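You operate a simulated robot arm through the tools that you are given. There is no shell and no other tool.

You run a simulated robot arm. Do the job below in one go: nothing can be reset, and whatever is moved stays where it is left.

Task
Open the vent, spray the plate with red dye, let it soak and wipe it off.
Fine: one to three puffs, six seconds or more; rag back, vent shut again.
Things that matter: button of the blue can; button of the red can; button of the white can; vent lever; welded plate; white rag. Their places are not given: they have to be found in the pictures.

Only the result counts: the job must be done as asked and must still hold three seconds after the hand-in. Knocking over, shifting, dropping, spilling or breaking anything else fails it.

Robot
A 7-joint arm with a two-finger parallel gripper, fixed in place. Base frame: the origin is on the floor under the middle of its stand, x ahead of it, y to its left, z up; the work surface is at about z = 0.85. Lengths are in m, angles in degrees, forces in N, time in s.
It reaches about 1.479 m from its shoulder. Its first joint turns from -166.0 to 166.0 degrees. Payload 4.4 kg.
The TCP is the grasp point between the finger pads, 0.023 m short of the fingertips. In the tool frame z runs along the fingers and y along their closing line. The gripper opens to 0.094 m. The fingers are 0.038 m wide and 0.01 m thick; the gripper's body (0.054 by 0.096 m) begins 0.039 m behind the TCP.
Orientation is told as [roll, pitch, yaw] about the base's x, y, z axes, in that order, counted from this pose: with the fingers straight down and closing along the base's y, the tool's x points along the base's -x, its y along +y and its z along -z.

Tools
- The arm moves only by the tool send_rows. Its argument "rows" is a list of rows, each a list of 3 entries, a list of its own where there are three numbers: the opening, from 0 (shut) to 1 (fully open), then the shift along the tool's x, y, z in m, then the turn, a rotation vector about the tool's x, y, z in degrees. In form: [[jaw, [x, y, z], [rx, ry, rz]], ...]. A call has 1 to 20 rows; each row shifts and turns the commanded pose from where the row before left it, along the tool's axes as they then stand. Rows are played at 5 a second. More than 0.05 m and 8.6 degrees between two rows, or a gripper value outside its range, and nothing of the call is played. Where a pose cannot be reached the arm comes as near as it can. A force on the tool above 90 N (or 10 N above the force at the start of the call, whichever is more), or a blocked arm, ends the call early, and 0.2 s more pass. The fingers move at their own pace (about 0.072 m/s each) and stop on an object; they squeeze with about 43 N. The grip force told is the motor's: it shows also when the fingers shut on nothing. Time passes only in rows, and 0.2 s behind the last, so rows that do not move let the fingers close. The reply holds the time, the measured pose of the TCP, the force on the tool along the base axes, the opening and the grip force, in the units named above and with some noise, with the torque about the TCP (base axes, N m) and any sound that the robot's microphone picked up.
- Cameras (640 x 400 px; columns grow to the right, rows downward): "scene" is fixed at [0.0502, 0.5011, 1.5373]; the picture's right is [-0.22, -0.98, 0.00], its down [-0.38, 0.09, -0.92] and it looks along [0.90, -0.20, -0.39] (base axes); focal length 323 px, centre (320, 200). "wrist" rides on the gripper at [0.086, 0.016, -0.074] in the tool frame; the picture's right is [-0.18, 0.98, 0.00], its down [-0.58, -0.11, -0.81] and it looks along [-0.79, -0.15, 0.59] (tool axes); focal length 243 px, centre (320, 200).
- grab_frame(camera): a new picture of that camera. No time passes.
- pixel_to_xyz(camera, pixels): there is no depth. For up to 12 entries [column, row, z] of the newest picture of that camera ("zoom" is the newest enlarged one), the place [x, y] in the base frame at which the ray of that pixel passes the height z, good to about 0.003 m, but the place of the scene camera against the robot may be out by one fixed shift of up to 0.018 m in any direction. No time passes.
- enlarge(camera, box): a new picture of the part [left, top, right, bottom] of that camera's present view, enlarged. No time passes.
- job_done(): hands the job in; it is judged then, once.

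Unless the task says otherwise, let go and move clear before handing in.

The tools are called after "Call:" as name(argument=value, ...) on one line, values as JSON. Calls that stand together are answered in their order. send_rows: Moves the arm, as the interface text tells. Its arguments: {"type":"object","properties":{"rows":{"type":"array"}},"required":["rows"]} The other tools are called the same way: grab_frame (camera) takes a picture; pixel_to_xyz (camera, pixels) gives the place at which the rays of pixels pass given heights; enlarge (camera, box) takes an enlarged picture of a part of a camera's view; job_done () hands the job in.

At the start:

```text
time: 0.0
eef_pos: [0.5957, 0.4342, 1.3753]
tcp_rot: [-0.1, 0.0, 0.0]
contact_force: [0.3, -0.2, -0.6]
torque: [0.0, 0.01, 0.02]
finger_gap: 0.0939
gripper_force: 0.2
```

scene: 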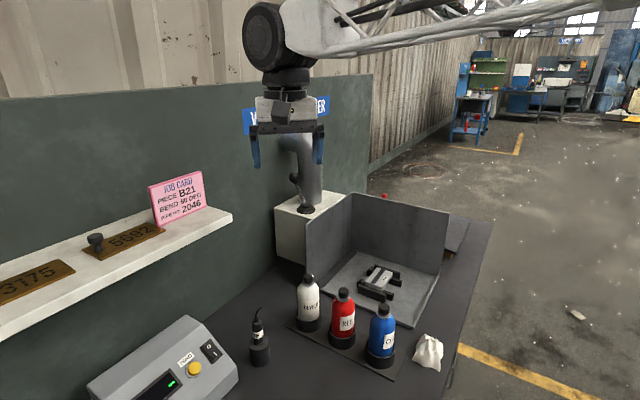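
wrist: 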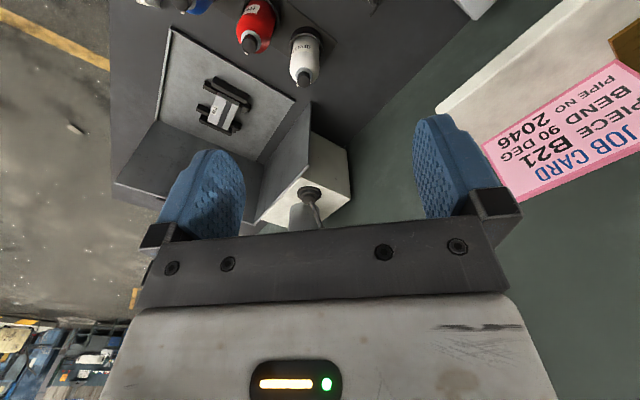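

The scene picture shows three cans (white ~(308,303), red ~(343,318), blue ~(382,335)), a booth with a plate at ~(380,282), a rag at ~(428,352), and a vent pipe at ~(305,190). I'll enlarge these parts before moving.

Call:
enlarge(camera="scene", box=[260, 240, 460, 390])

Call:
enlarge(camera="scene", box=[230, 80, 390, 230])

Call:
enlarge(camera="scene", box=[80, 290, 290, 400])

Call:
enlarge(camera="wrist", box=[110, 0, 370, 240])

```text
2.67 times, centred on (360, 315) of scene
```

zoom: 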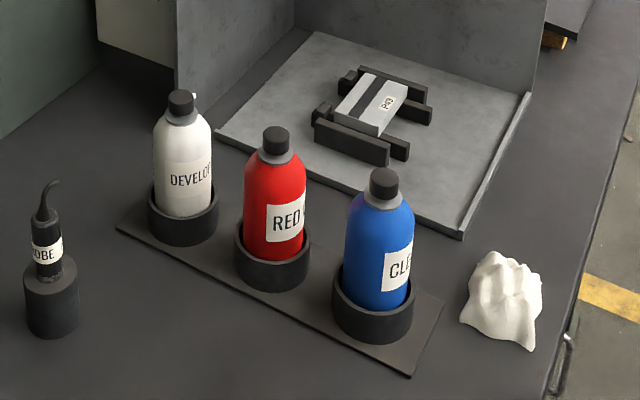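

```text
2.67 times, centred on (310, 155) of scene
```

zoom: 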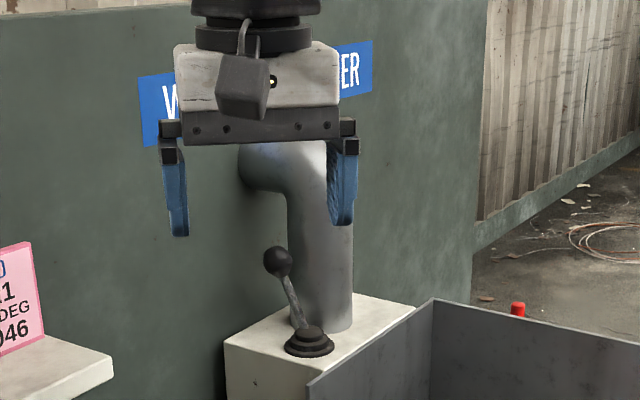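

```text
3.05 times, centred on (185, 345) of scene
```

zoom: 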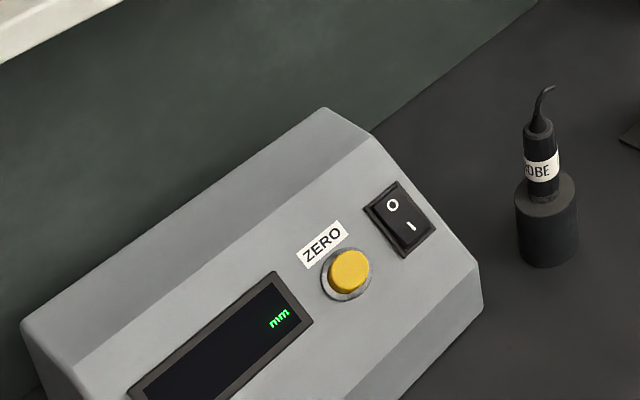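

```text
1.67 times, centred on (240, 120) of wrist
```

zoom: 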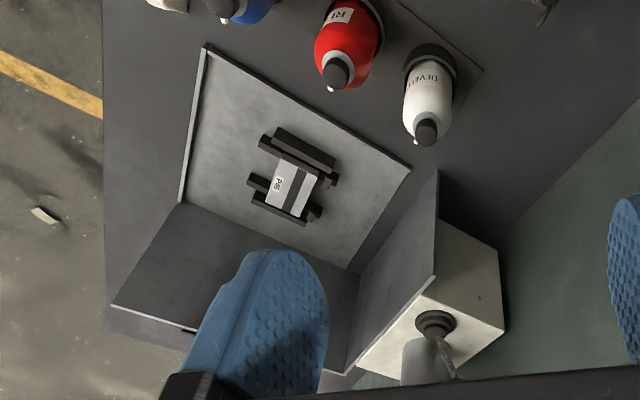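

The wrist view shows the red cap near (247,45), the white can's cap near (303,78), and the lever's boot near (310,192). I'll get rough positions from both cameras at plausible heights.

Call:
pixel_to_xyz(camera="wrist", pixels=[[249, 44, 1.05], [249, 44, 1.0], [303, 78, 1.05], [303, 78, 1.0], [220, 105, 0.9], [220, 105, 0.87], [310, 192, 1.05], [310, 192, 1.15], [175, 28, 0.85], [278, 83, 0.85]])

Call:
pixel_to_xyz(camera="scene", pixels=[[344, 292, 1.05], [344, 292, 1.0], [309, 279, 1.05], [309, 279, 1.0], [382, 308, 1.0], [380, 282, 0.9], [380, 282, 0.87], [428, 352, 0.88], [306, 209, 1.1], [306, 209, 1.15], [299, 178, 1.2], [299, 178, 1.25]])

```text
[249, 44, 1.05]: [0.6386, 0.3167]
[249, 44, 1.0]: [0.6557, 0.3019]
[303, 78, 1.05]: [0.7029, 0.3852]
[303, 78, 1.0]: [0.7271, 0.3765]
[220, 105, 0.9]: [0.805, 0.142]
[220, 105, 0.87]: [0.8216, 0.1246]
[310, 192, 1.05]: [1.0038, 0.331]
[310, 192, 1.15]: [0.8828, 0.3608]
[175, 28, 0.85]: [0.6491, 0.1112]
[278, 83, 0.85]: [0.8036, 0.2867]
```

```text
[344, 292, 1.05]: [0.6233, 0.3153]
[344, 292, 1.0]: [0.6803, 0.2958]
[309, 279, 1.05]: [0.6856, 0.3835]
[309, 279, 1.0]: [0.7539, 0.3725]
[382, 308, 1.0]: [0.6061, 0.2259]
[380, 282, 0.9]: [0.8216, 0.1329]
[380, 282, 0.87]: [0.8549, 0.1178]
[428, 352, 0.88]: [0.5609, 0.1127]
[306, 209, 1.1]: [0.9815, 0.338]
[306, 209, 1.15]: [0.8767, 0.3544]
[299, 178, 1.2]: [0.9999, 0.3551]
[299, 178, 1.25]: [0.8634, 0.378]
```

The red can's cap lies near (0.645, 0.31), the white one near (0.71, 0.38), the lever's boot near (0.88, 0.36, 1.15). I'll raise the arm and pull back, so that both cameras see the lever and the sign behind the gripper.

Call:
send_rows(rows=[[1, [0.02, -0.02, -0.045], [0, 0, 0]], [1, [0.02, -0.02, -0.045], [0, 0, 0]], [1, [0.02, -0.02, -0.045], [0, 0, 0]], [1, [0.02, -0.02, -0.03], [0, 0, 0]], [1, [0, 0, 0], [0, 0, 0]]])

Call:
grab_frame(camera="wrist")

Call:
grab_frame(camera="scene")

```text
refused: row 1 steps farther than a row can; nothing moved
```

```text
taken
```

wrist: 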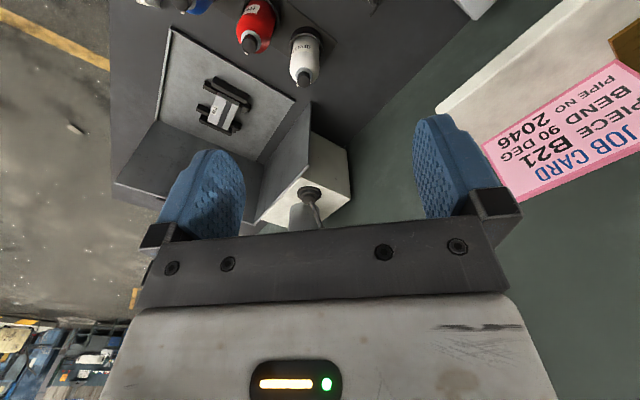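

```text
taken
```

scene: 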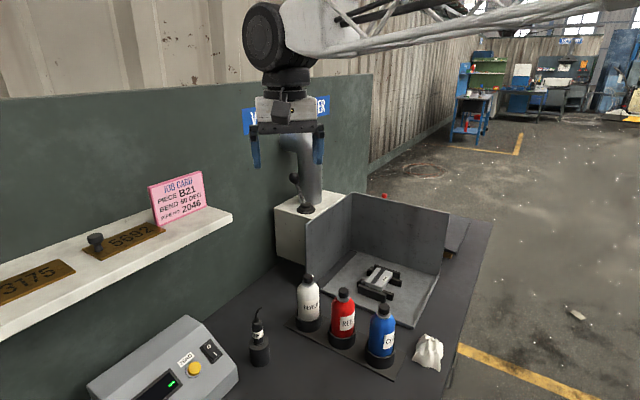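

The call was refused because each step's total length went over 0.05 m, so the pictures are unchanged. I'll send the same move in smaller steps.

Call:
send_rows(rows=[[1, [0.015, -0.02, -0.035], [0, 0, 0]], [1, [0.015, -0.02, -0.035], [0, 0, 0]], [1, [0.015, -0.02, -0.035], [0, 0, 0]], [1, [0.015, -0.02, -0.035], [0, 0, 0]], [1, [0, 0, 0], [0, 0, 0]]])

Call:
grab_frame(camera="wrist")

Call:
grab_frame(camera="scene")

```text
time: 1.2
eef_pos: [0.5369, 0.357, 1.5132]
tcp_rot: [0.0, 0.0, 0.0]
contact_force: [-0.4, -0.3, 0.1]
torque: [0.01, 0.0, 0.01]
finger_gap: 0.094
gripper_force: 0.1
```

```text
taken
```

wrist: 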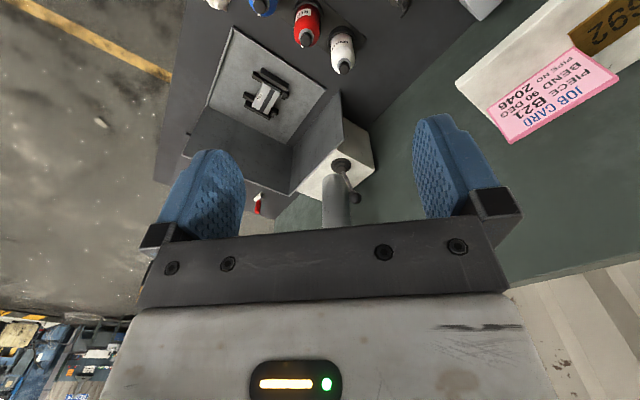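

```text
taken
```

scene: 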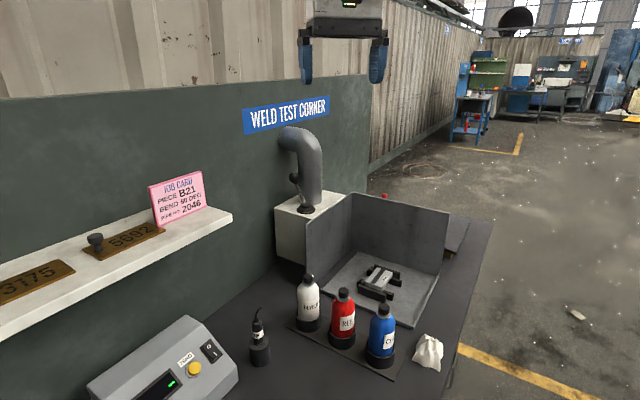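

The sign now reads "WELD TEST CORNER", and the lever stands at about (345,180) in the wrist view. There is also something red at wrist (258,203) and scene (383,196), so I'll enlarge all of these.

Call:
enlarge(camera="wrist", box=[230, 130, 430, 240])

Call:
enlarge(camera="scene", box=[260, 120, 400, 220])

Call:
enlarge(camera="wrist", box=[190, 0, 390, 130])

Call:
enlarge(camera="scene", box=[280, 255, 400, 345])

```text
3.20 times, centred on (330, 185) of wrist
```

zoom: 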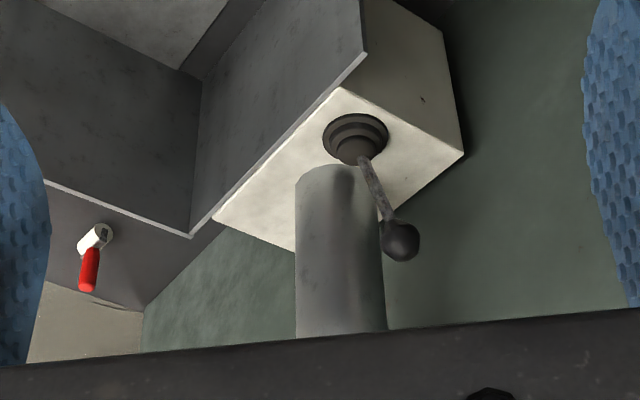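

```text
4.00 times, centred on (330, 170) of scene
```

zoom: 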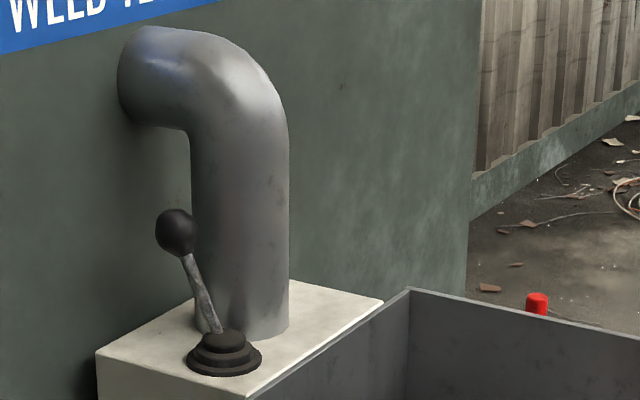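

```text
3.08 times, centred on (290, 65) of wrist
```

zoom: 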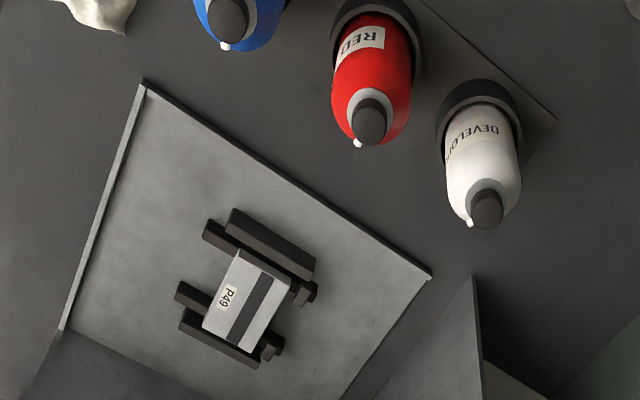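

```text
4.44 times, centred on (340, 300) of scene
```

zoom: 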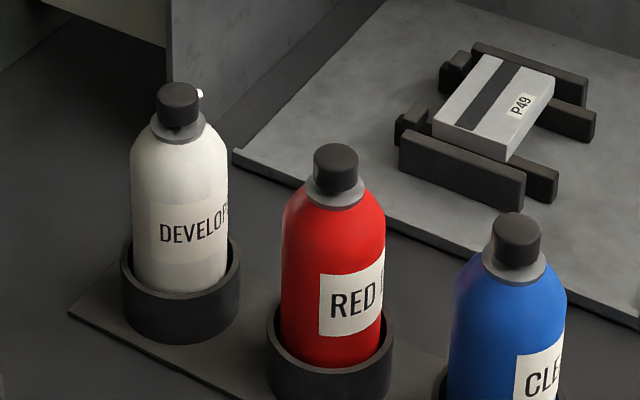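

The lever's knob sits at wrist ≈(355,197.5) and scene ≈(294.5,178). I'll triangulate it, the boot and the box top.

Call:
pixel_to_xyz(camera="wrist", pixels=[[355, 197.5, 1.15], [355, 197.5, 1.25], [341.5, 166, 1.05], [341.5, 166, 1.15], [375, 163, 1.05], [375, 163, 1.1], [375, 163, 1.15], [337, 158, 1.1]])

Call:
pixel_to_xyz(camera="scene", pixels=[[294.5, 178, 1.15], [294.5, 178, 1.25], [305.5, 209, 1.05], [305.5, 209, 1.15], [275, 207, 1.05], [275, 207, 1.1], [275, 207, 1.15]])

```text
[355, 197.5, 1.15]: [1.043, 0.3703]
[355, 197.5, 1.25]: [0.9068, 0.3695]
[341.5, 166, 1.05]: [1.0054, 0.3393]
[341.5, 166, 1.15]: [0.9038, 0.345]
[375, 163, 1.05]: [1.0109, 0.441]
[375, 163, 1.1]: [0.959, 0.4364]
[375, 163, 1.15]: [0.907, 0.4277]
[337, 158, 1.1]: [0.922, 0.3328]
```

```text
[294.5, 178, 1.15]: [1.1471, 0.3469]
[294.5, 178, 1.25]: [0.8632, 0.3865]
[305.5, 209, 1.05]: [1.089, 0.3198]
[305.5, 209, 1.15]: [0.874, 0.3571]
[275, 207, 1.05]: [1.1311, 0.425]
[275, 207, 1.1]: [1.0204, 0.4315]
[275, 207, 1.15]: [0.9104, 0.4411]
```

Rough triangulation puts the knob near (0.945, 0.37, 1.22) and the boot near (0.92, 0.345, 1.13). I'll move closer so I can measure from several wrist views, which don't have the scene camera's shift.

Call:
send_rows(rows=[[1, [-0.0326, -0.0114, 0.0326], [0, 0, 0]], [1, [-0.0326, -0.0114, 0.0326], [0, 0, 0]], [1, [-0.0326, -0.0114, 0.0326], [0, 0, 0]], [1, [-0.0326, -0.0114, 0.0326], [0, 0, 0]], [1, [-0.0326, -0.0114, 0.0326], [0, 0, 0]], [1, [0, 0, 0], [0, 0, 0]]])

Call:
grab_frame(camera="wrist")

Call:
enlarge(camera="wrist", box=[230, 130, 430, 240])

```text
time: 2.6
eef_pos: [0.7016, 0.297, 1.351]
tcp_rot: [0.0, 0.0, 0.0]
contact_force: [0.5, 0.3, 0.5]
torque: [-0.01, -0.02, 0.02]
finger_gap: 0.0942
gripper_force: 0.1
```

```text
taken
```

wrist: 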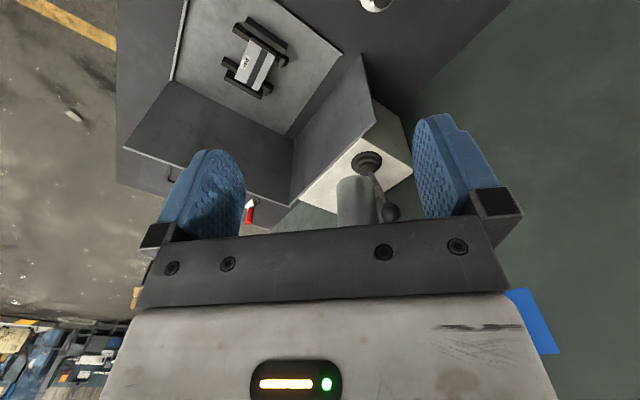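

```text
3.20 times, centred on (330, 185) of wrist
```

zoom: 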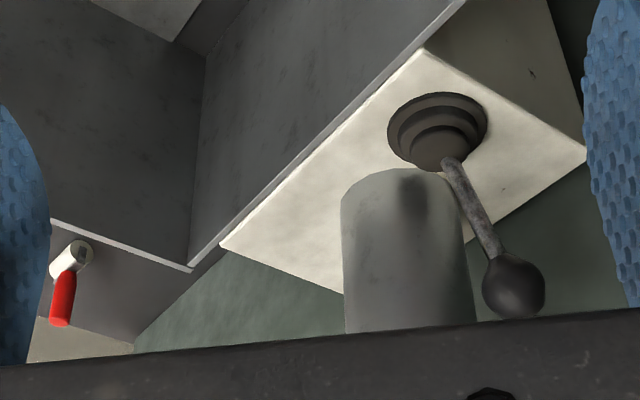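

The closer view shows the knob at zoom (514,286), the boot's base ring around (437,130), and box top corners at (425,48), (587,155) and (220,245). I'll convert these at two heights.

Call:
pixel_to_xyz(camera="zoom", pixels=[[514, 286, 1.15], [514, 286, 1.25], [437, 130, 1.05], [437, 130, 1.15], [425, 48, 1.05], [425, 48, 1.15], [587, 155, 1.05], [587, 155, 1.15], [220, 245, 1.05], [220, 245, 1.15], [455, 165, 1.1], [455, 165, 1.2]])

```text
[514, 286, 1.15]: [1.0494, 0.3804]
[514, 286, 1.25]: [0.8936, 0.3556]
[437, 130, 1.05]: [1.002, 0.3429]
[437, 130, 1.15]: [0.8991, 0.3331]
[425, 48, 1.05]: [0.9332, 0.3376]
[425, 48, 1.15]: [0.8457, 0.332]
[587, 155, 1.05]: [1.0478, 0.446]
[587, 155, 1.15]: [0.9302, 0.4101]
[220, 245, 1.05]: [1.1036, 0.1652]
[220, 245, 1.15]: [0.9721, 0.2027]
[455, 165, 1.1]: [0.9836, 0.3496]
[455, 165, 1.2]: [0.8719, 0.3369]
```

Box corners suggest the whole booth is turned about 45° to the base axes, with the box top near z≈1.07. I'll take another wrist view from the left for a better baseline.

Call:
send_rows(rows=[[1, [-0.0167, 0.0343, 0], [0, 0, 0]], [1, [-0.0167, 0.0343, 0], [0, 0, 0]], [1, [-0.0167, 0.0343, 0], [0, 0, 0]], [1, [0, 0, 0], [0, 0, 0]]])

Call:
grab_frame(camera="wrist")

Call:
enlarge(camera="wrist", box=[230, 130, 430, 240])

```text
time: 3.6
eef_pos: [0.7492, 0.4002, 1.3517]
tcp_rot: [0.0, 0.0, -0.1]
contact_force: [0.1, -0.5, -0.3]
torque: [-0.01, -0.01, -0.01]
finger_gap: 0.0938
gripper_force: 0.0
```

```text
taken
```

wrist: 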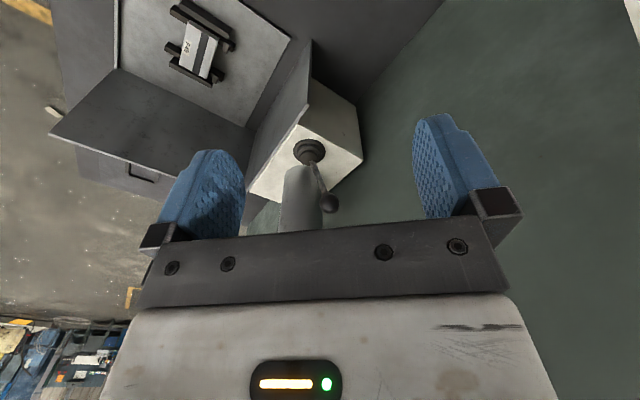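

```text
3.20 times, centred on (330, 185) of wrist
```

zoom: 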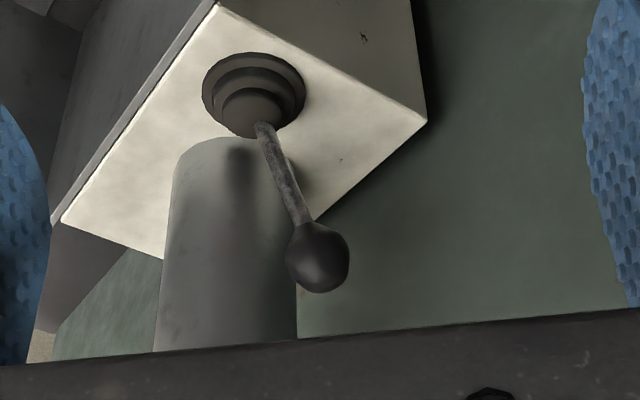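

In this view the knob is at zoom (319,257), the boot ring centre at (253,93), the rod base at (262,128), and the corners at (218,5), (427,121) and (62,222). I'll convert these.

Call:
pixel_to_xyz(camera="zoom", pixels=[[319, 257, 1.15], [319, 257, 1.25], [253, 93, 1.05], [253, 93, 1.15], [218, 5, 1.05], [218, 5, 1.15], [427, 121, 1.05], [427, 121, 1.15], [62, 222, 1.05], [62, 222, 1.15], [262, 128, 1.1], [262, 128, 1.2]])

```text
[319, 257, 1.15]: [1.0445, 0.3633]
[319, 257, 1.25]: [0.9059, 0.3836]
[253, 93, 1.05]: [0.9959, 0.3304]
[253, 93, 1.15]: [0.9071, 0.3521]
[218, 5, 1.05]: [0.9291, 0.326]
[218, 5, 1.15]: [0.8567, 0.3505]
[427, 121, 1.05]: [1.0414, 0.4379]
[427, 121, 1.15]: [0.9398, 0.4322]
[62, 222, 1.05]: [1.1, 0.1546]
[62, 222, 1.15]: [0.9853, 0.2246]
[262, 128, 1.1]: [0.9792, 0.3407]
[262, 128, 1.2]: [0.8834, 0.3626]
```

The wrist views agree: knob at (0.991, 0.371, 1.188), boot at (0.961, 0.339, 1.09), so the lever leans about 24° toward the wall. To open the vent I'll pull it toward the robot. First I'll move over and turn the hand −44° yaw plus a tilt, so the fingers close across the wall direction and cage the knob.

Call:
send_rows(rows=[[0.6, [-0.0333, -0.0233, 0], [0, 0, 0]], [0.6, [-0.0333, -0.0233, 0], [0, 0, 0]], [0.6, [-0.0333, -0.0233, 0], [0, 0, 0]], [0.6, [0, 0, 0], [0, 0, 7.38]], [0.6, [0, 0, 0], [0, 0, 7.38]], [0.6, [0, 0, 0], [0, 0, 7.38]], [0.6, [0, 0, 0], [0, 0, 7.38]], [0.6, [0, 0, 0], [0, 0, 7.38]], [0.6, [0, 0, 0], [0, 0, 7.38]], [0.6, [0, 0, 0], [-8.33, 0, 0]], [0.6, [0, 0, 0], [-8.33, 0, 0]], [0.6, [0, 0, 0], [-8.34, 0, 0]], [0.6, [0, 0, 0], [0, 0, 0]]])

Call:
grab_frame(camera="wrist")

Call:
grab_frame(camera="scene")

```text
time: 6.4
eef_pos: [0.8486, 0.3294, 1.3518]
tcp_rot: [25.1, 0.0, -44.3]
contact_force: [0.0, 0.1, -0.3]
torque: [0.01, -0.04, 0.03]
finger_gap: 0.0564
gripper_force: 0.1
```

```text
taken
```

wrist: 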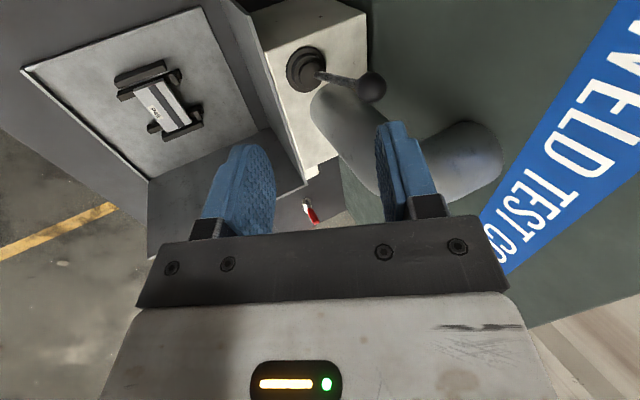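

```text
taken
```

scene: 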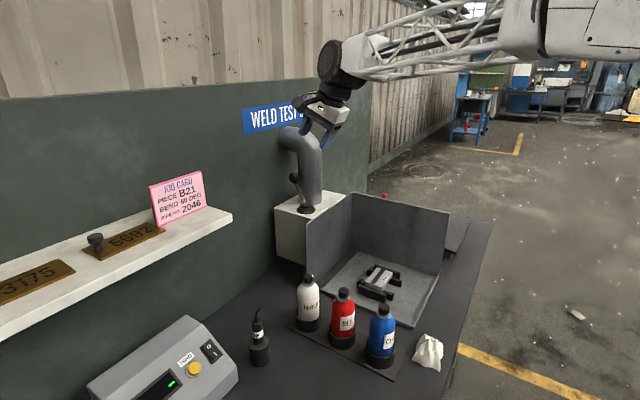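

The hand is turned as planned, and the knob now shows at wrist (373,87) with the boot ring at (304,69). I'll check these against the estimate.

Call:
enlarge(camera="wrist", box=[260, 20, 420, 140])

Call:
pixel_to_xyz(camera="wrist", pixels=[[373, 87, 1.188], [373, 87, 1.17], [373, 87, 1.2], [304, 69, 1.09], [304, 69, 1.1]])

```text
3.33 times, centred on (340, 80) of wrist
```

zoom: 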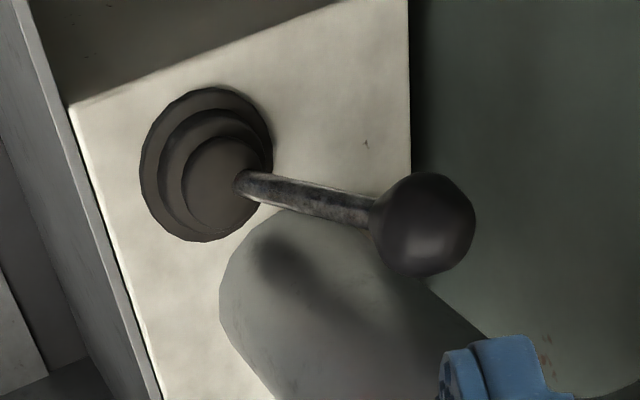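

```text
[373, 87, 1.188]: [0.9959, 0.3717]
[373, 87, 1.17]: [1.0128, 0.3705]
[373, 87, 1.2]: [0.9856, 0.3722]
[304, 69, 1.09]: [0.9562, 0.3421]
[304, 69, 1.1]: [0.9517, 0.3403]
```

The knob agrees with the estimate to a few mm. I'll move to a pre-approach point about 0.11 m back along the finger axis, in line with the knob, and look again.

Call:
send_rows(rows=[[0.6, [-0.0223, 0.0162, 0.0333], [0, 0, 0]], [0.6, [-0.0223, 0.0162, 0.0333], [0, 0, 0]], [0.6, [-0.0223, 0.0163, 0.0333], [0, 0, 0]], [0.6, [0, 0, 0], [0, 0, 0]]])

Call:
grab_frame(camera="wrist")

Call:
enlarge(camera="scene", box=[250, 80, 400, 220])

```text
time: 7.4
eef_pos: [0.9573, 0.3451, 1.2821]
tcp_rot: [25.0, -0.1, -44.3]
contact_force: [0.4, 0.4, 0.1]
torque: [0.01, 0.0, 0.0]
finger_gap: 0.0565
gripper_force: 0.2
```

```text
taken
```

wrist: 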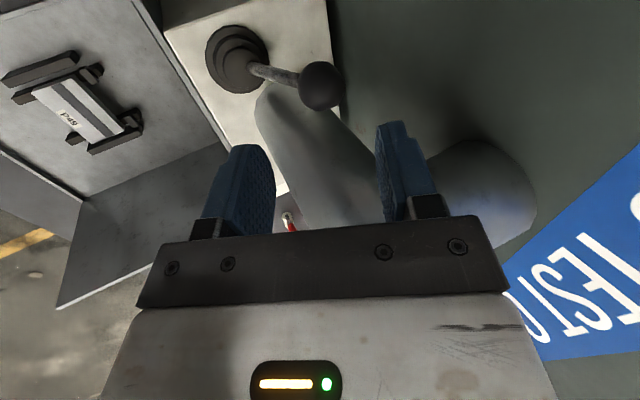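

```text
2.86 times, centred on (325, 150) of scene
```

zoom: 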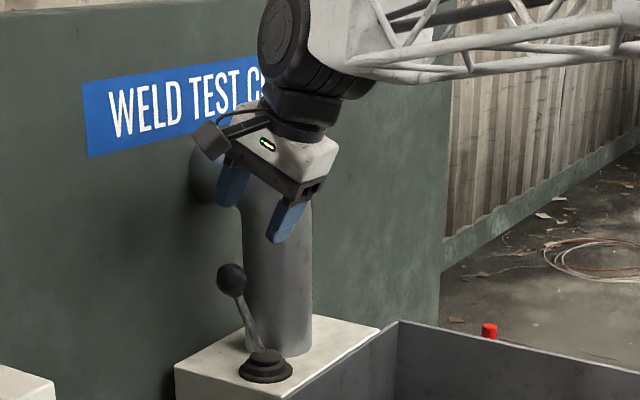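

The knob now appears at wrist (320,87), nearly on the hand's centre line. I'll check its position once more before going down.

Call:
pixel_to_xyz(camera="wrist", pixels=[[320, 87, 1.188], [320, 87, 1.195], [320, 87, 1.18], [235, 58, 1.09]])

```text
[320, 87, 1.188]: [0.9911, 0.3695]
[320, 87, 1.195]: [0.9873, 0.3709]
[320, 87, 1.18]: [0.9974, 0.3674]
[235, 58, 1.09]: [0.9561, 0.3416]
```

The knob lies 0.102 m ahead along the finger axis, with under 3 mm sideways error. I'll move straight down over it with the fingers about 56 mm apart.

Call:
send_rows(rows=[[0.6, [0, -0.002, 0.03], [0, 0, 0]], [0.6, [0, 0, 0.03], [0, 0, 0]], [0.6, [0, 0, 0.025], [0, 0, 0]], [0.6, [0, 0, 0.022], [0, 0, 0]], [0.6, [0, 0, 0], [0, 0, 0]]])

Call:
grab_frame(camera="wrist")

Call:
enlarge(camera="scene", box=[250, 100, 370, 220])

```text
time: 8.1
eef_pos: [0.9719, 0.3633, 1.2378]
tcp_rot: [25.7, -0.2, -44.4]
contact_force: [-38.4, -5.2, 9.2]
torque: [-0.04, -2.11, -1.6]
finger_gap: 0.0564
gripper_force: 0.1
stopped in row 3: the force on the tool passed its limit at 148 N (the readings are from after the stop); the commanded pose is now the measured one
```

```text
taken
```

wrist: 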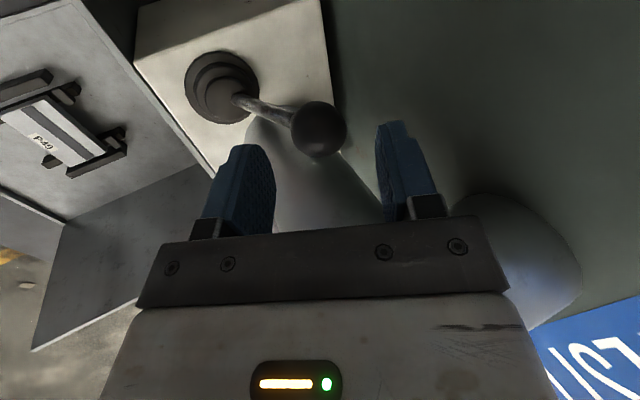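

```text
3.33 times, centred on (310, 160) of scene
```

zoom: 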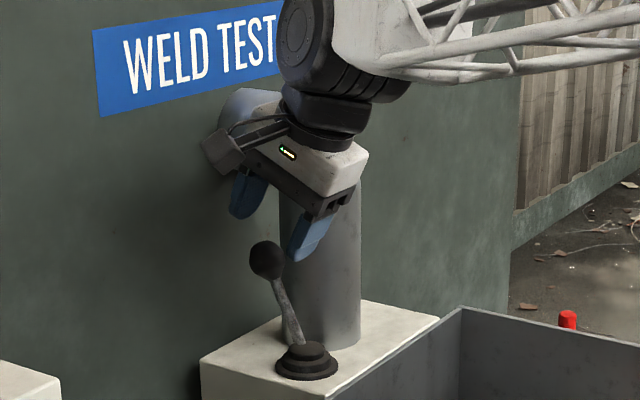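

The wrist hit something at 148 N; the force points along −x, so the round wrist part touched the pipe on the +u side before the fingers reached the knob. I'll back off along the fingers and away from the pipe, then tilt the hand a further 30° so the wrist leans away from it.

Call:
send_rows(rows=[[0.6, [0.01, 0, -0.02], [0, 0, 0]], [0.6, [0.02, 0, -0.04], [0, 0, 0]], [0.6, [0.02, 0, -0.04], [0, 0, 0]], [0.6, [0.02, 0, 0], [0, 0, 0]], [0.6, [0, 0, 0], [0, -7.5, 0]], [0.6, [0, 0, 0], [0, -7.5, 0]], [0.6, [0, 0, 0], [0, -7.5, 0]], [0.6, [0, 0, 0], [0, -7.5, 0]], [0.6, [0, 0, 0], [0, 0, 0]]])

Call:
grab_frame(camera="wrist")

Call:
grab_frame(camera="scene")

```text
time: 10.1
eef_pos: [0.8921, 0.3803, 1.3243]
tcp_rot: [29.0, -27.1, -58.3]
contact_force: [0.6, -0.1, 1.2]
torque: [0.01, -0.02, -0.03]
finger_gap: 0.0563
gripper_force: 0.0
```

```text
taken
```

wrist: 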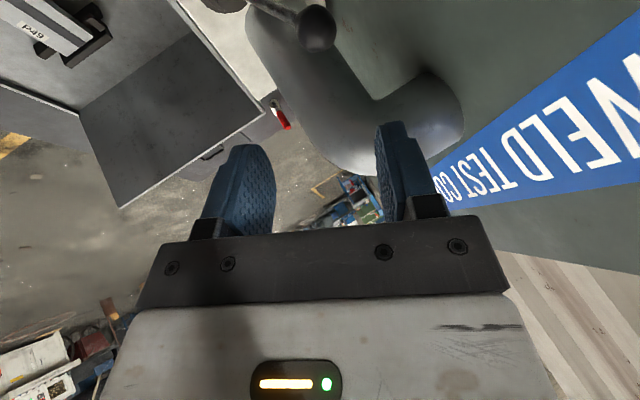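

```text
taken
```

scene: 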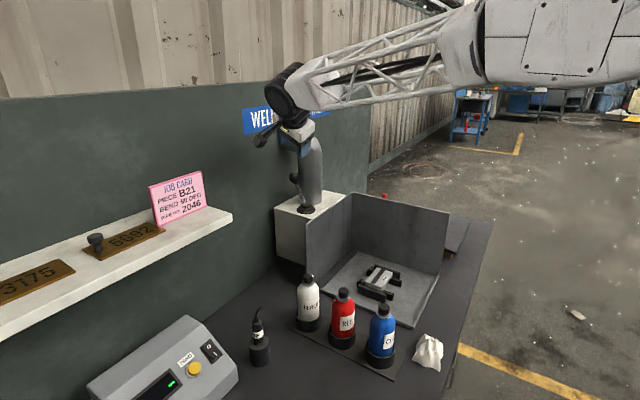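

With the extra tilt the knob sits at tool-frame (0.008, −0.003, 0.167), and the wrist axis clears the pipe by over 9 cm. I'll go in along the fingers, slowly near the end.

Call:
send_rows(rows=[[0.6, [0.0072, -0.0015, 0.03], [0, 0, 0]], [0.6, [0.0072, -0.0015, 0.03], [0, 0, 0]], [0.6, [0, 0, 0.03], [0, 0, 0]], [0.6, [0, 0, 0], [0, 0, 0]]])

Call:
grab_frame(camera="wrist")

Call:
enlarge(camera="scene", box=[240, 90, 360, 220])

```text
time: 11.1
eef_pos: [0.9393, 0.3811, 1.2453]
tcp_rot: [29.0, -27.1, -58.5]
contact_force: [-0.1, -0.7, -0.5]
torque: [0.0, -0.01, 0.02]
finger_gap: 0.0564
gripper_force: 0.0
```

```text
taken
```

wrist: 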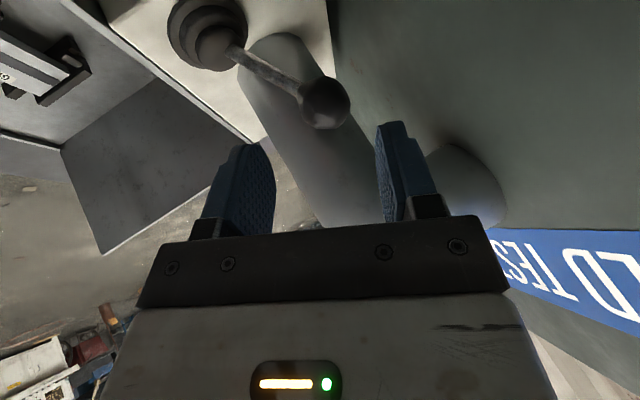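

```text
3.08 times, centred on (300, 155) of scene
```

zoom: 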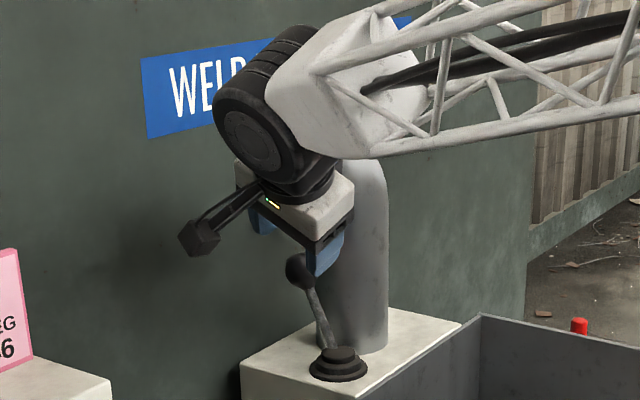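

The knob at (325,103) matches the prediction (322,101), with no contact force, and the scene view shows the wrist clear of the pipe. I'll go down the remaining 0.076 m.

Call:
send_rows(rows=[[0.6, [0, 0.001, 0.025], [0, 0, 0]], [0.6, [0, 0, 0.02], [0, 0, 0]], [0.6, [0, 0, 0.02], [0, 0, 0]], [0.6, [0, 0, 0.012], [0, 0, 0]], [0.6, [0, 0, 0], [0, 0, 0]]])

Call:
grab_frame(camera="wrist")

Call:
enlarge(camera="scene", box=[240, 90, 360, 220])

```text
time: 12.4
eef_pos: [0.9861, 0.3768, 1.1944]
tcp_rot: [29.3, -27.1, -58.5]
contact_force: [-38.4, -5.3, 5.5]
torque: [-0.24, 1.41, -0.73]
finger_gap: 0.0672
gripper_force: 12.3
stopped in row 5: the force on the tool passed its limit at 92 N (the readings are from after the stop); the commanded pose is now the measured one
```

```text
taken
```

wrist: 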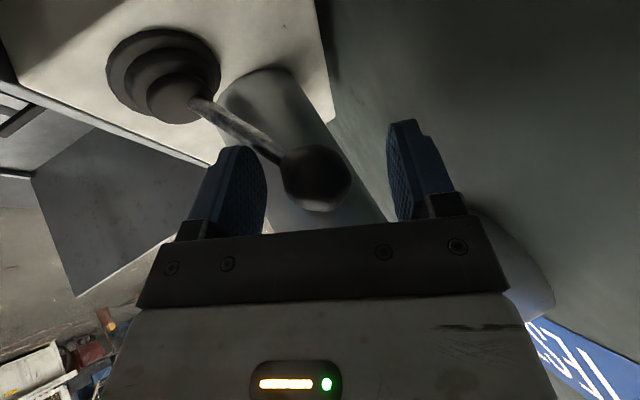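

```text
3.08 times, centred on (300, 155) of scene
```

zoom: 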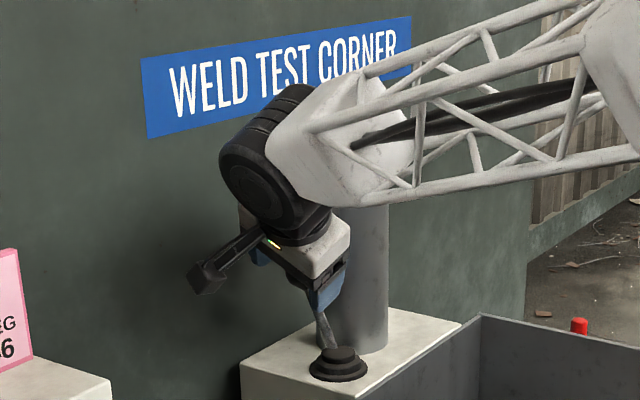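

The readings show the robot-side finger touching the pipe (gap forced to 67 mm, force toward −x), while the knob at (316,178) is already between the fingers. I'll shift 12 mm away from the pipe, then pull toward the robot side.

Call:
send_rows(rows=[[0.6, [0.0052, 0, -0.003], [0, 0, 0]], [0.6, [0.0052, 0, -0.003], [0, 0, 0]], [0.6, [0, 0, 0], [0, 0, 0]]])

Call:
grab_frame(camera="wrist")

```text
time: 13.2
eef_pos: [0.9772, 0.3848, 1.1939]
tcp_rot: [29.3, -27.0, -58.6]
contact_force: [0.6, 0.4, 0.0]
torque: [-0.01, 0.02, 0.0]
finger_gap: 0.0564
gripper_force: 0.0
```

```text
taken
```

wrist: 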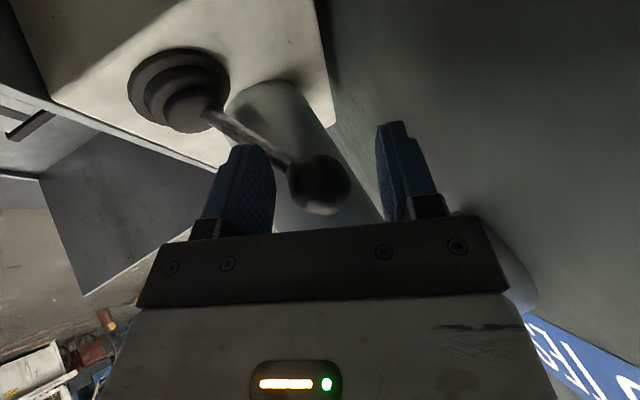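

There is no contact now, and the knob at (319,185) sits between the fingers. I'll pull horizontally toward the robot side (−v) in small steps.

Call:
send_rows(rows=[[0.6, [-0.0026, -0.0108, -0.0045], [0, 0, 0]], [0.6, [-0.0026, -0.0108, -0.0045], [0, 0, 0]], [0.6, [-0.0026, -0.0108, -0.0045], [0, 0, 0]], [0.6, [-0.0026, -0.0108, -0.0045], [0, 0, 0]], [0.6, [0, 0, 0], [0, 0, 0]]])

Call:
grab_frame(camera="wrist")

```text
time: 14.4
eef_pos: [0.9458, 0.3505, 1.1932]
tcp_rot: [29.3, -27.0, -58.4]
contact_force: [0.0, -0.3, 1.0]
torque: [0.0, -0.02, 0.0]
finger_gap: 0.0565
gripper_force: 0.2
```

```text
taken
```

wrist: 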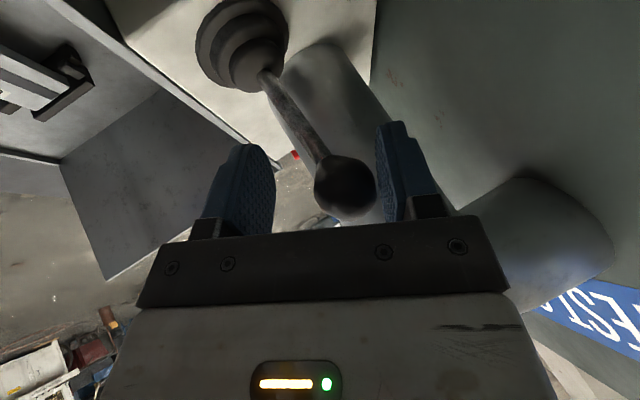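

The knob now rides against the wall-side finger (345,186) and the lever has begun to turn, with no force spike. I'll continue pulling.

Call:
send_rows(rows=[[0.6, [-0.0026, -0.0108, -0.0045], [0, 0, 0]], [0.6, [-0.0026, -0.0108, -0.0045], [0, 0, 0]], [0.6, [-0.0026, -0.0108, -0.0045], [0, 0, 0]], [0.6, [0, 0, 0], [0, 0, 0]]])

Call:
grab_frame(camera="wrist")

Call:
enlarge(camera="scene", box=[240, 90, 360, 220])

```text
time: 15.4
eef_pos: [0.9192, 0.324, 1.192]
tcp_rot: [29.4, -27.1, -58.6]
contact_force: [-0.4, -0.3, -0.2]
torque: [0.02, -0.04, -0.01]
finger_gap: 0.0564
gripper_force: 0.0
```

```text
taken
```

wrist: 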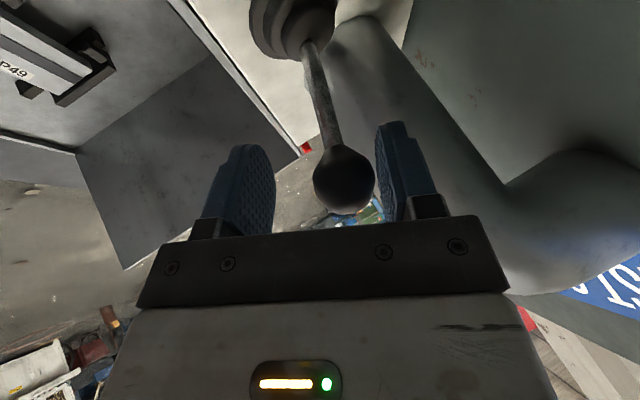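

```text
3.08 times, centred on (300, 155) of scene
```

zoom: 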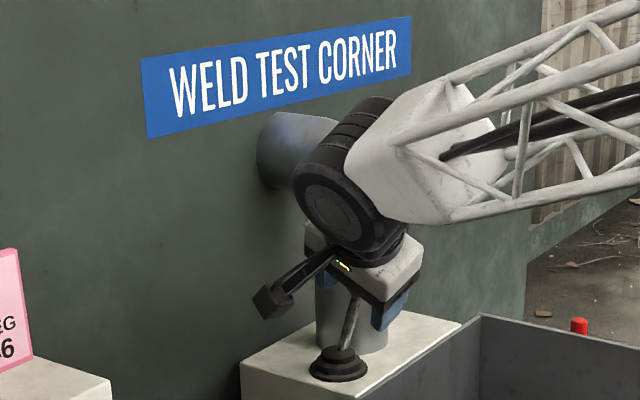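

The lever has passed upright (scene zoom shows it leaning the other way, knob at wrist (344,180)). I'll keep pulling until it reaches its stop.

Call:
send_rows(rows=[[0.6, [-0.0021, -0.009, -0.0037], [0, 0, 0]], [0.6, [-0.0021, -0.009, -0.0037], [0, 0, 0]], [0.6, [0, 0, 0], [0, 0, 0]]])

Call:
grab_frame(camera="wrist")

```text
time: 16.2
eef_pos: [0.9063, 0.3102, 1.1924]
tcp_rot: [29.3, -27.1, -58.5]
contact_force: [8.3, 9.1, 3.6]
torque: [-0.01, -0.06, 0.27]
finger_gap: 0.0615
gripper_force: 5.8
```

```text
taken
```

wrist: 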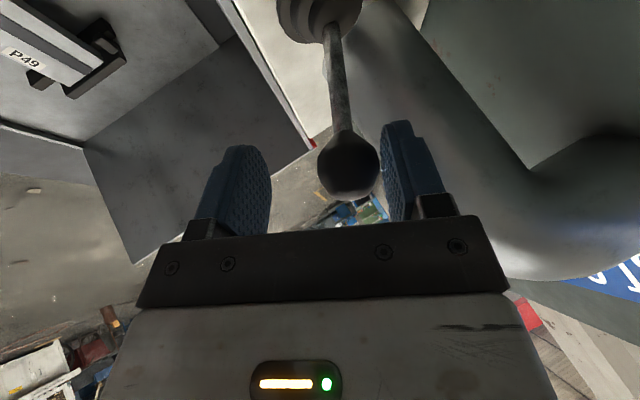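

Force rose to about 12 N and the fingers are being pressed open (61.5 mm), so the lever seems to be at its stop. I'll nudge a little more to confirm.

Call:
send_rows(rows=[[0.6, [-0.0013, -0.0054, -0.0022], [0, 0, 0]], [0.6, [0, 0, 0], [0, 0, 0]]])

Call:
grab_frame(camera="wrist")

Call:
enlarge(camera="scene", box=[260, 120, 400, 230])

```text
time: 16.8
eef_pos: [0.9018, 0.3069, 1.1921]
tcp_rot: [29.3, -27.2, -58.5]
contact_force: [25.5, 25.6, 3.5]
torque: [-0.16, -0.02, 0.68]
finger_gap: 0.0715
gripper_force: 17.1
```

```text
taken
```

wrist: 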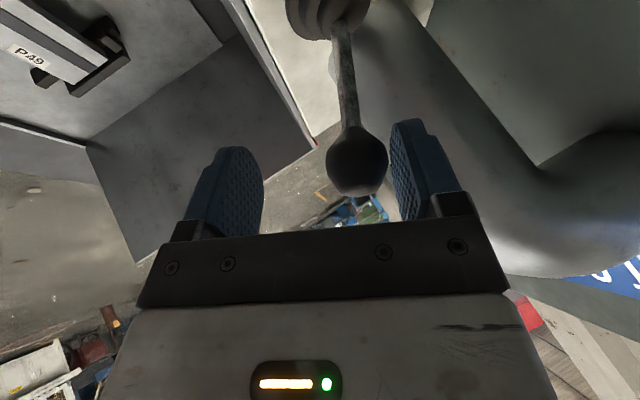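

```text
3.64 times, centred on (330, 175) of scene
```

zoom: 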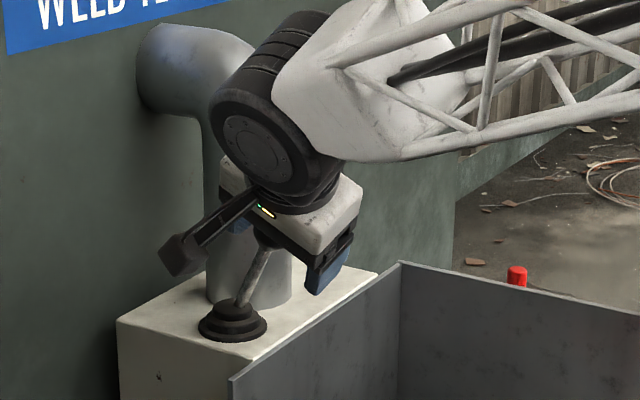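

Force reached 36 N without further lever travel, so it is at the stop. I'll centre the fingers around the knob again and withdraw along the finger axis.

Call:
send_rows(rows=[[0.6, [0.0017, 0.0072, 0.003], [0, 0, 0]], [0.6, [0.0015, 0.0063, 0.0026], [0, 0, 0]], [0.6, [0, 0, -0.02], [0, 0, 0]], [0.6, [0, 0, -0.03], [0, 0, 0]], [0.6, [0, 0, -0.04], [0, 0, 0]], [0.6, [0, 0, -0.04], [0, 0, 0]], [0.6, [0, 0, 0], [0, 0, 0]]])

Call:
grab_frame(camera="wrist")

Call:
enlarge(camera="scene", box=[260, 120, 400, 230])

```text
time: 18.4
eef_pos: [0.8313, 0.3275, 1.2935]
tcp_rot: [29.4, -27.1, -58.6]
contact_force: [0.1, 0.2, -0.4]
torque: [-0.02, 0.02, -0.02]
finger_gap: 0.0565
gripper_force: 0.0
```

```text
taken
```

wrist: 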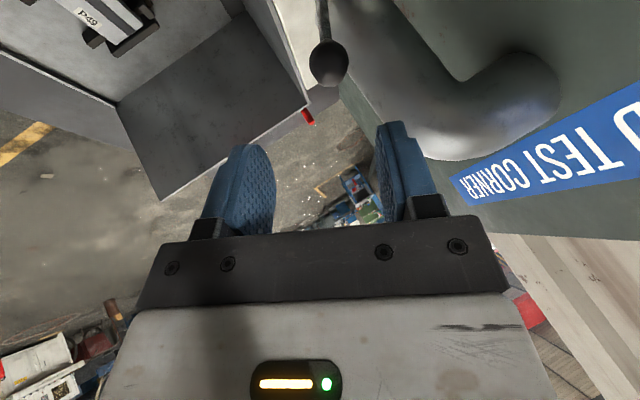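

```text
3.64 times, centred on (330, 175) of scene
```

zoom: 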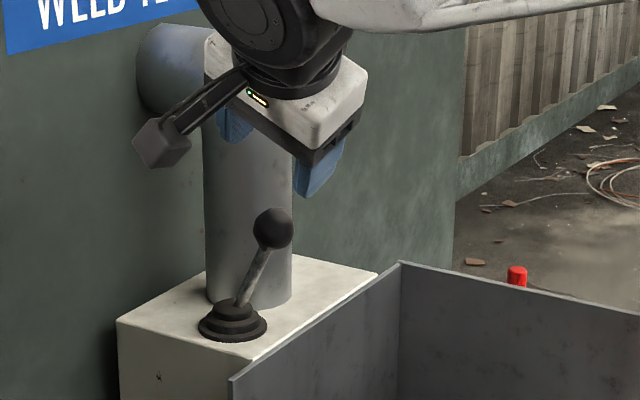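

The lever now leans toward the robot and stays there (scene zoom knob (272,228)), so the vent is open. I'll straighten the hand and move back toward the cans to look at the red can's cap.

Call:
send_rows(rows=[[0.3, [0, 0, 0], [0, 7.5, 0]], [0.3, [0, 0, 0], [0, 7.5, 0]], [0.3, [0, 0, 0], [0, 7.5, 0]], [0.3, [0, 0, 0], [0, 7.5, 0]], [0, [0, 0, 0], [8.5, 0, 0]], [0, [0, 0, 0], [8.5, 0, 0]], [0, [0, 0, 0], [8.4, 0, 0]], [0, [0, 0, 0], [0, 0, -7.4]], [0, [0, 0, 0], [0, 0, -7.4]], [0, [0, 0, 0], [0, 0, -7.4]], [0, [0, 0, 0], [0, 0, -7.4]], [0, [0, 0, 0], [0, 0, -7.4]], [0, [0, 0, 0], [0, 0, -7.4]], [0, [0.045, 0, -0.01], [0, 0, 0]], [0, [0.045, 0, -0.01], [0, 0, 0]], [0, [0.045, 0, -0.01], [0, 0, 0]], [0, [0.045, 0, -0.01], [0, 0, 0]], [0, [0.045, 0, -0.01], [0, 0, 0]], [0, [0.045, 0, -0.01], [0, 0, 0]], [0, [0.045, 0, 0], [0, 0, 0]]])

Call:
grab_frame(camera="wrist")

Call:
grab_frame(camera="scene")

```text
time: 22.6
eef_pos: [0.5147, 0.3286, 1.3488]
tcp_rot: [-0.1, -0.5, 0.1]
contact_force: [0.6, 0.4, -0.4]
torque: [-0.04, 0.0, -0.01]
finger_gap: 0.0001
gripper_force: 42.4
```

```text
taken
```

wrist: 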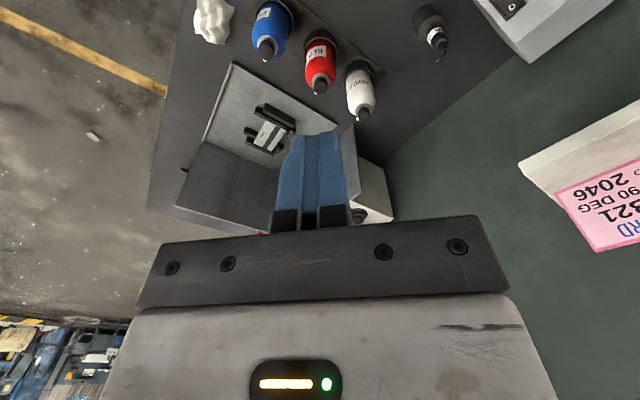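

```text
taken
```

scene: 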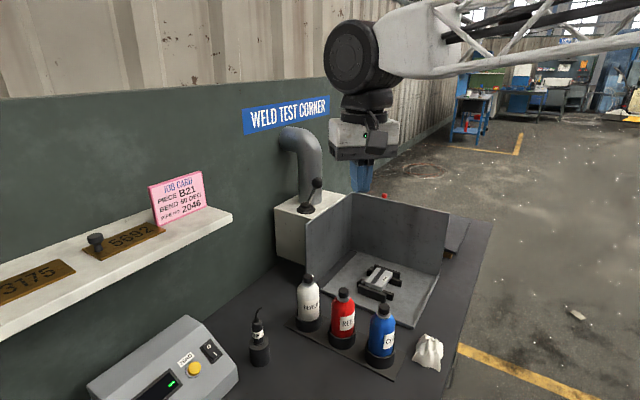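

Now the wrist view shows all three cans with the red cap at about (321,86), and the rag at (213,22). I'll enlarge the cans and the rag for exact pixels.

Call:
enlarge(camera="wrist", box=[180, 0, 400, 160])

Call:
enlarge(camera="wrist", box=[280, 20, 390, 130])

```text
2.50 times, centred on (290, 80) of wrist
```

zoom: 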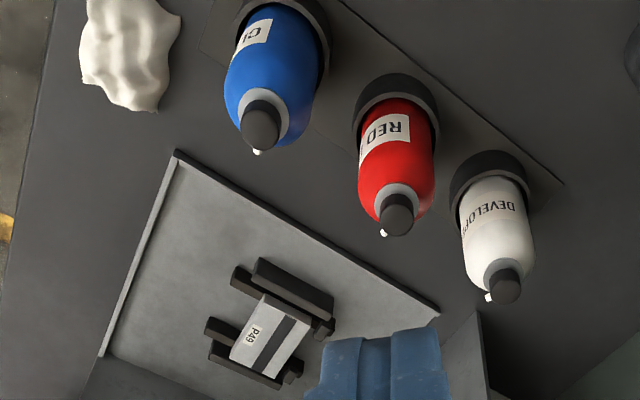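

```text
3.64 times, centred on (335, 75) of wrist
```

zoom: 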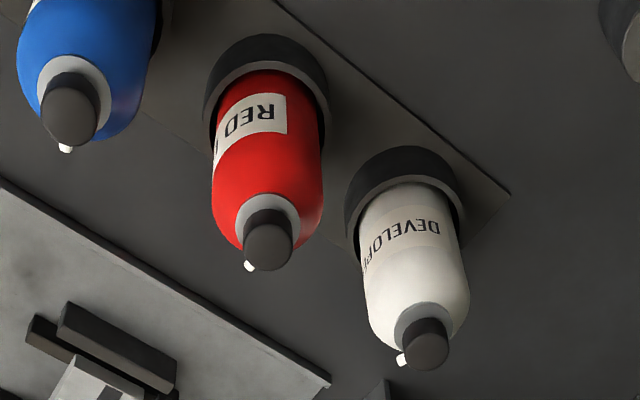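

The red can's cap disc is at zoom (268,247), with its white nozzle at (249,267) pointing toward the booth. I'll get the rays for these at several heights.

Call:
pixel_to_xyz(camera="zoom", pixels=[[268, 247, 1.0], [268, 247, 1.05], [249, 267, 1.0], [249, 267, 1.03], [265, 35, 0.86], [428, 345, 1.0], [428, 345, 1.05], [70, 115, 1.0], [70, 115, 1.05], [402, 360, 1.03]])

Call:
enlarge(camera="scene", box=[280, 255, 400, 345])

Call:
pixel_to_xyz(camera="zoom", pixels=[[336, 160, 1.0], [336, 160, 1.05], [178, 96, 1.0], [178, 96, 1.05], [516, 230, 1.0], [516, 230, 1.05]])

```text
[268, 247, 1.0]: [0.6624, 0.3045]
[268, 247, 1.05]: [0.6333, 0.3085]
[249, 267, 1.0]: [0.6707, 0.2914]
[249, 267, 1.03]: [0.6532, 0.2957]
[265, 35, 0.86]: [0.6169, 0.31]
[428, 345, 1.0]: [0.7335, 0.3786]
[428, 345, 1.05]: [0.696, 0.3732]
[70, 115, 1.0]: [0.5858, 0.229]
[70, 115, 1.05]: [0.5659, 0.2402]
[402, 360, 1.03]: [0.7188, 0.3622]
```

```text
4.44 times, centred on (340, 300) of scene
```

zoom: 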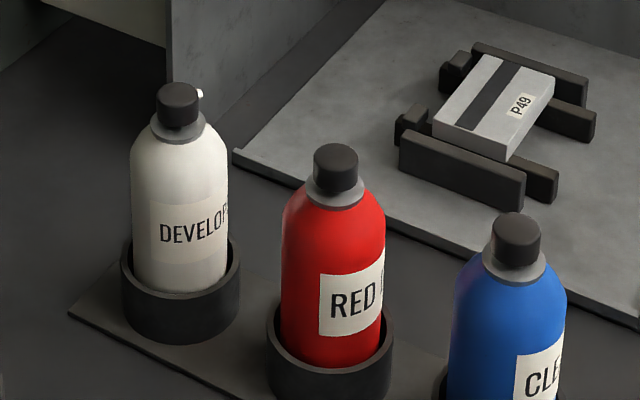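

```text
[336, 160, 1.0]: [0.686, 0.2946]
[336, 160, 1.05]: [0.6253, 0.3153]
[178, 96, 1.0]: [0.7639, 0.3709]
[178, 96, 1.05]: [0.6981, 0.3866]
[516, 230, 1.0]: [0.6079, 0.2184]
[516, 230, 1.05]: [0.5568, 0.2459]
```

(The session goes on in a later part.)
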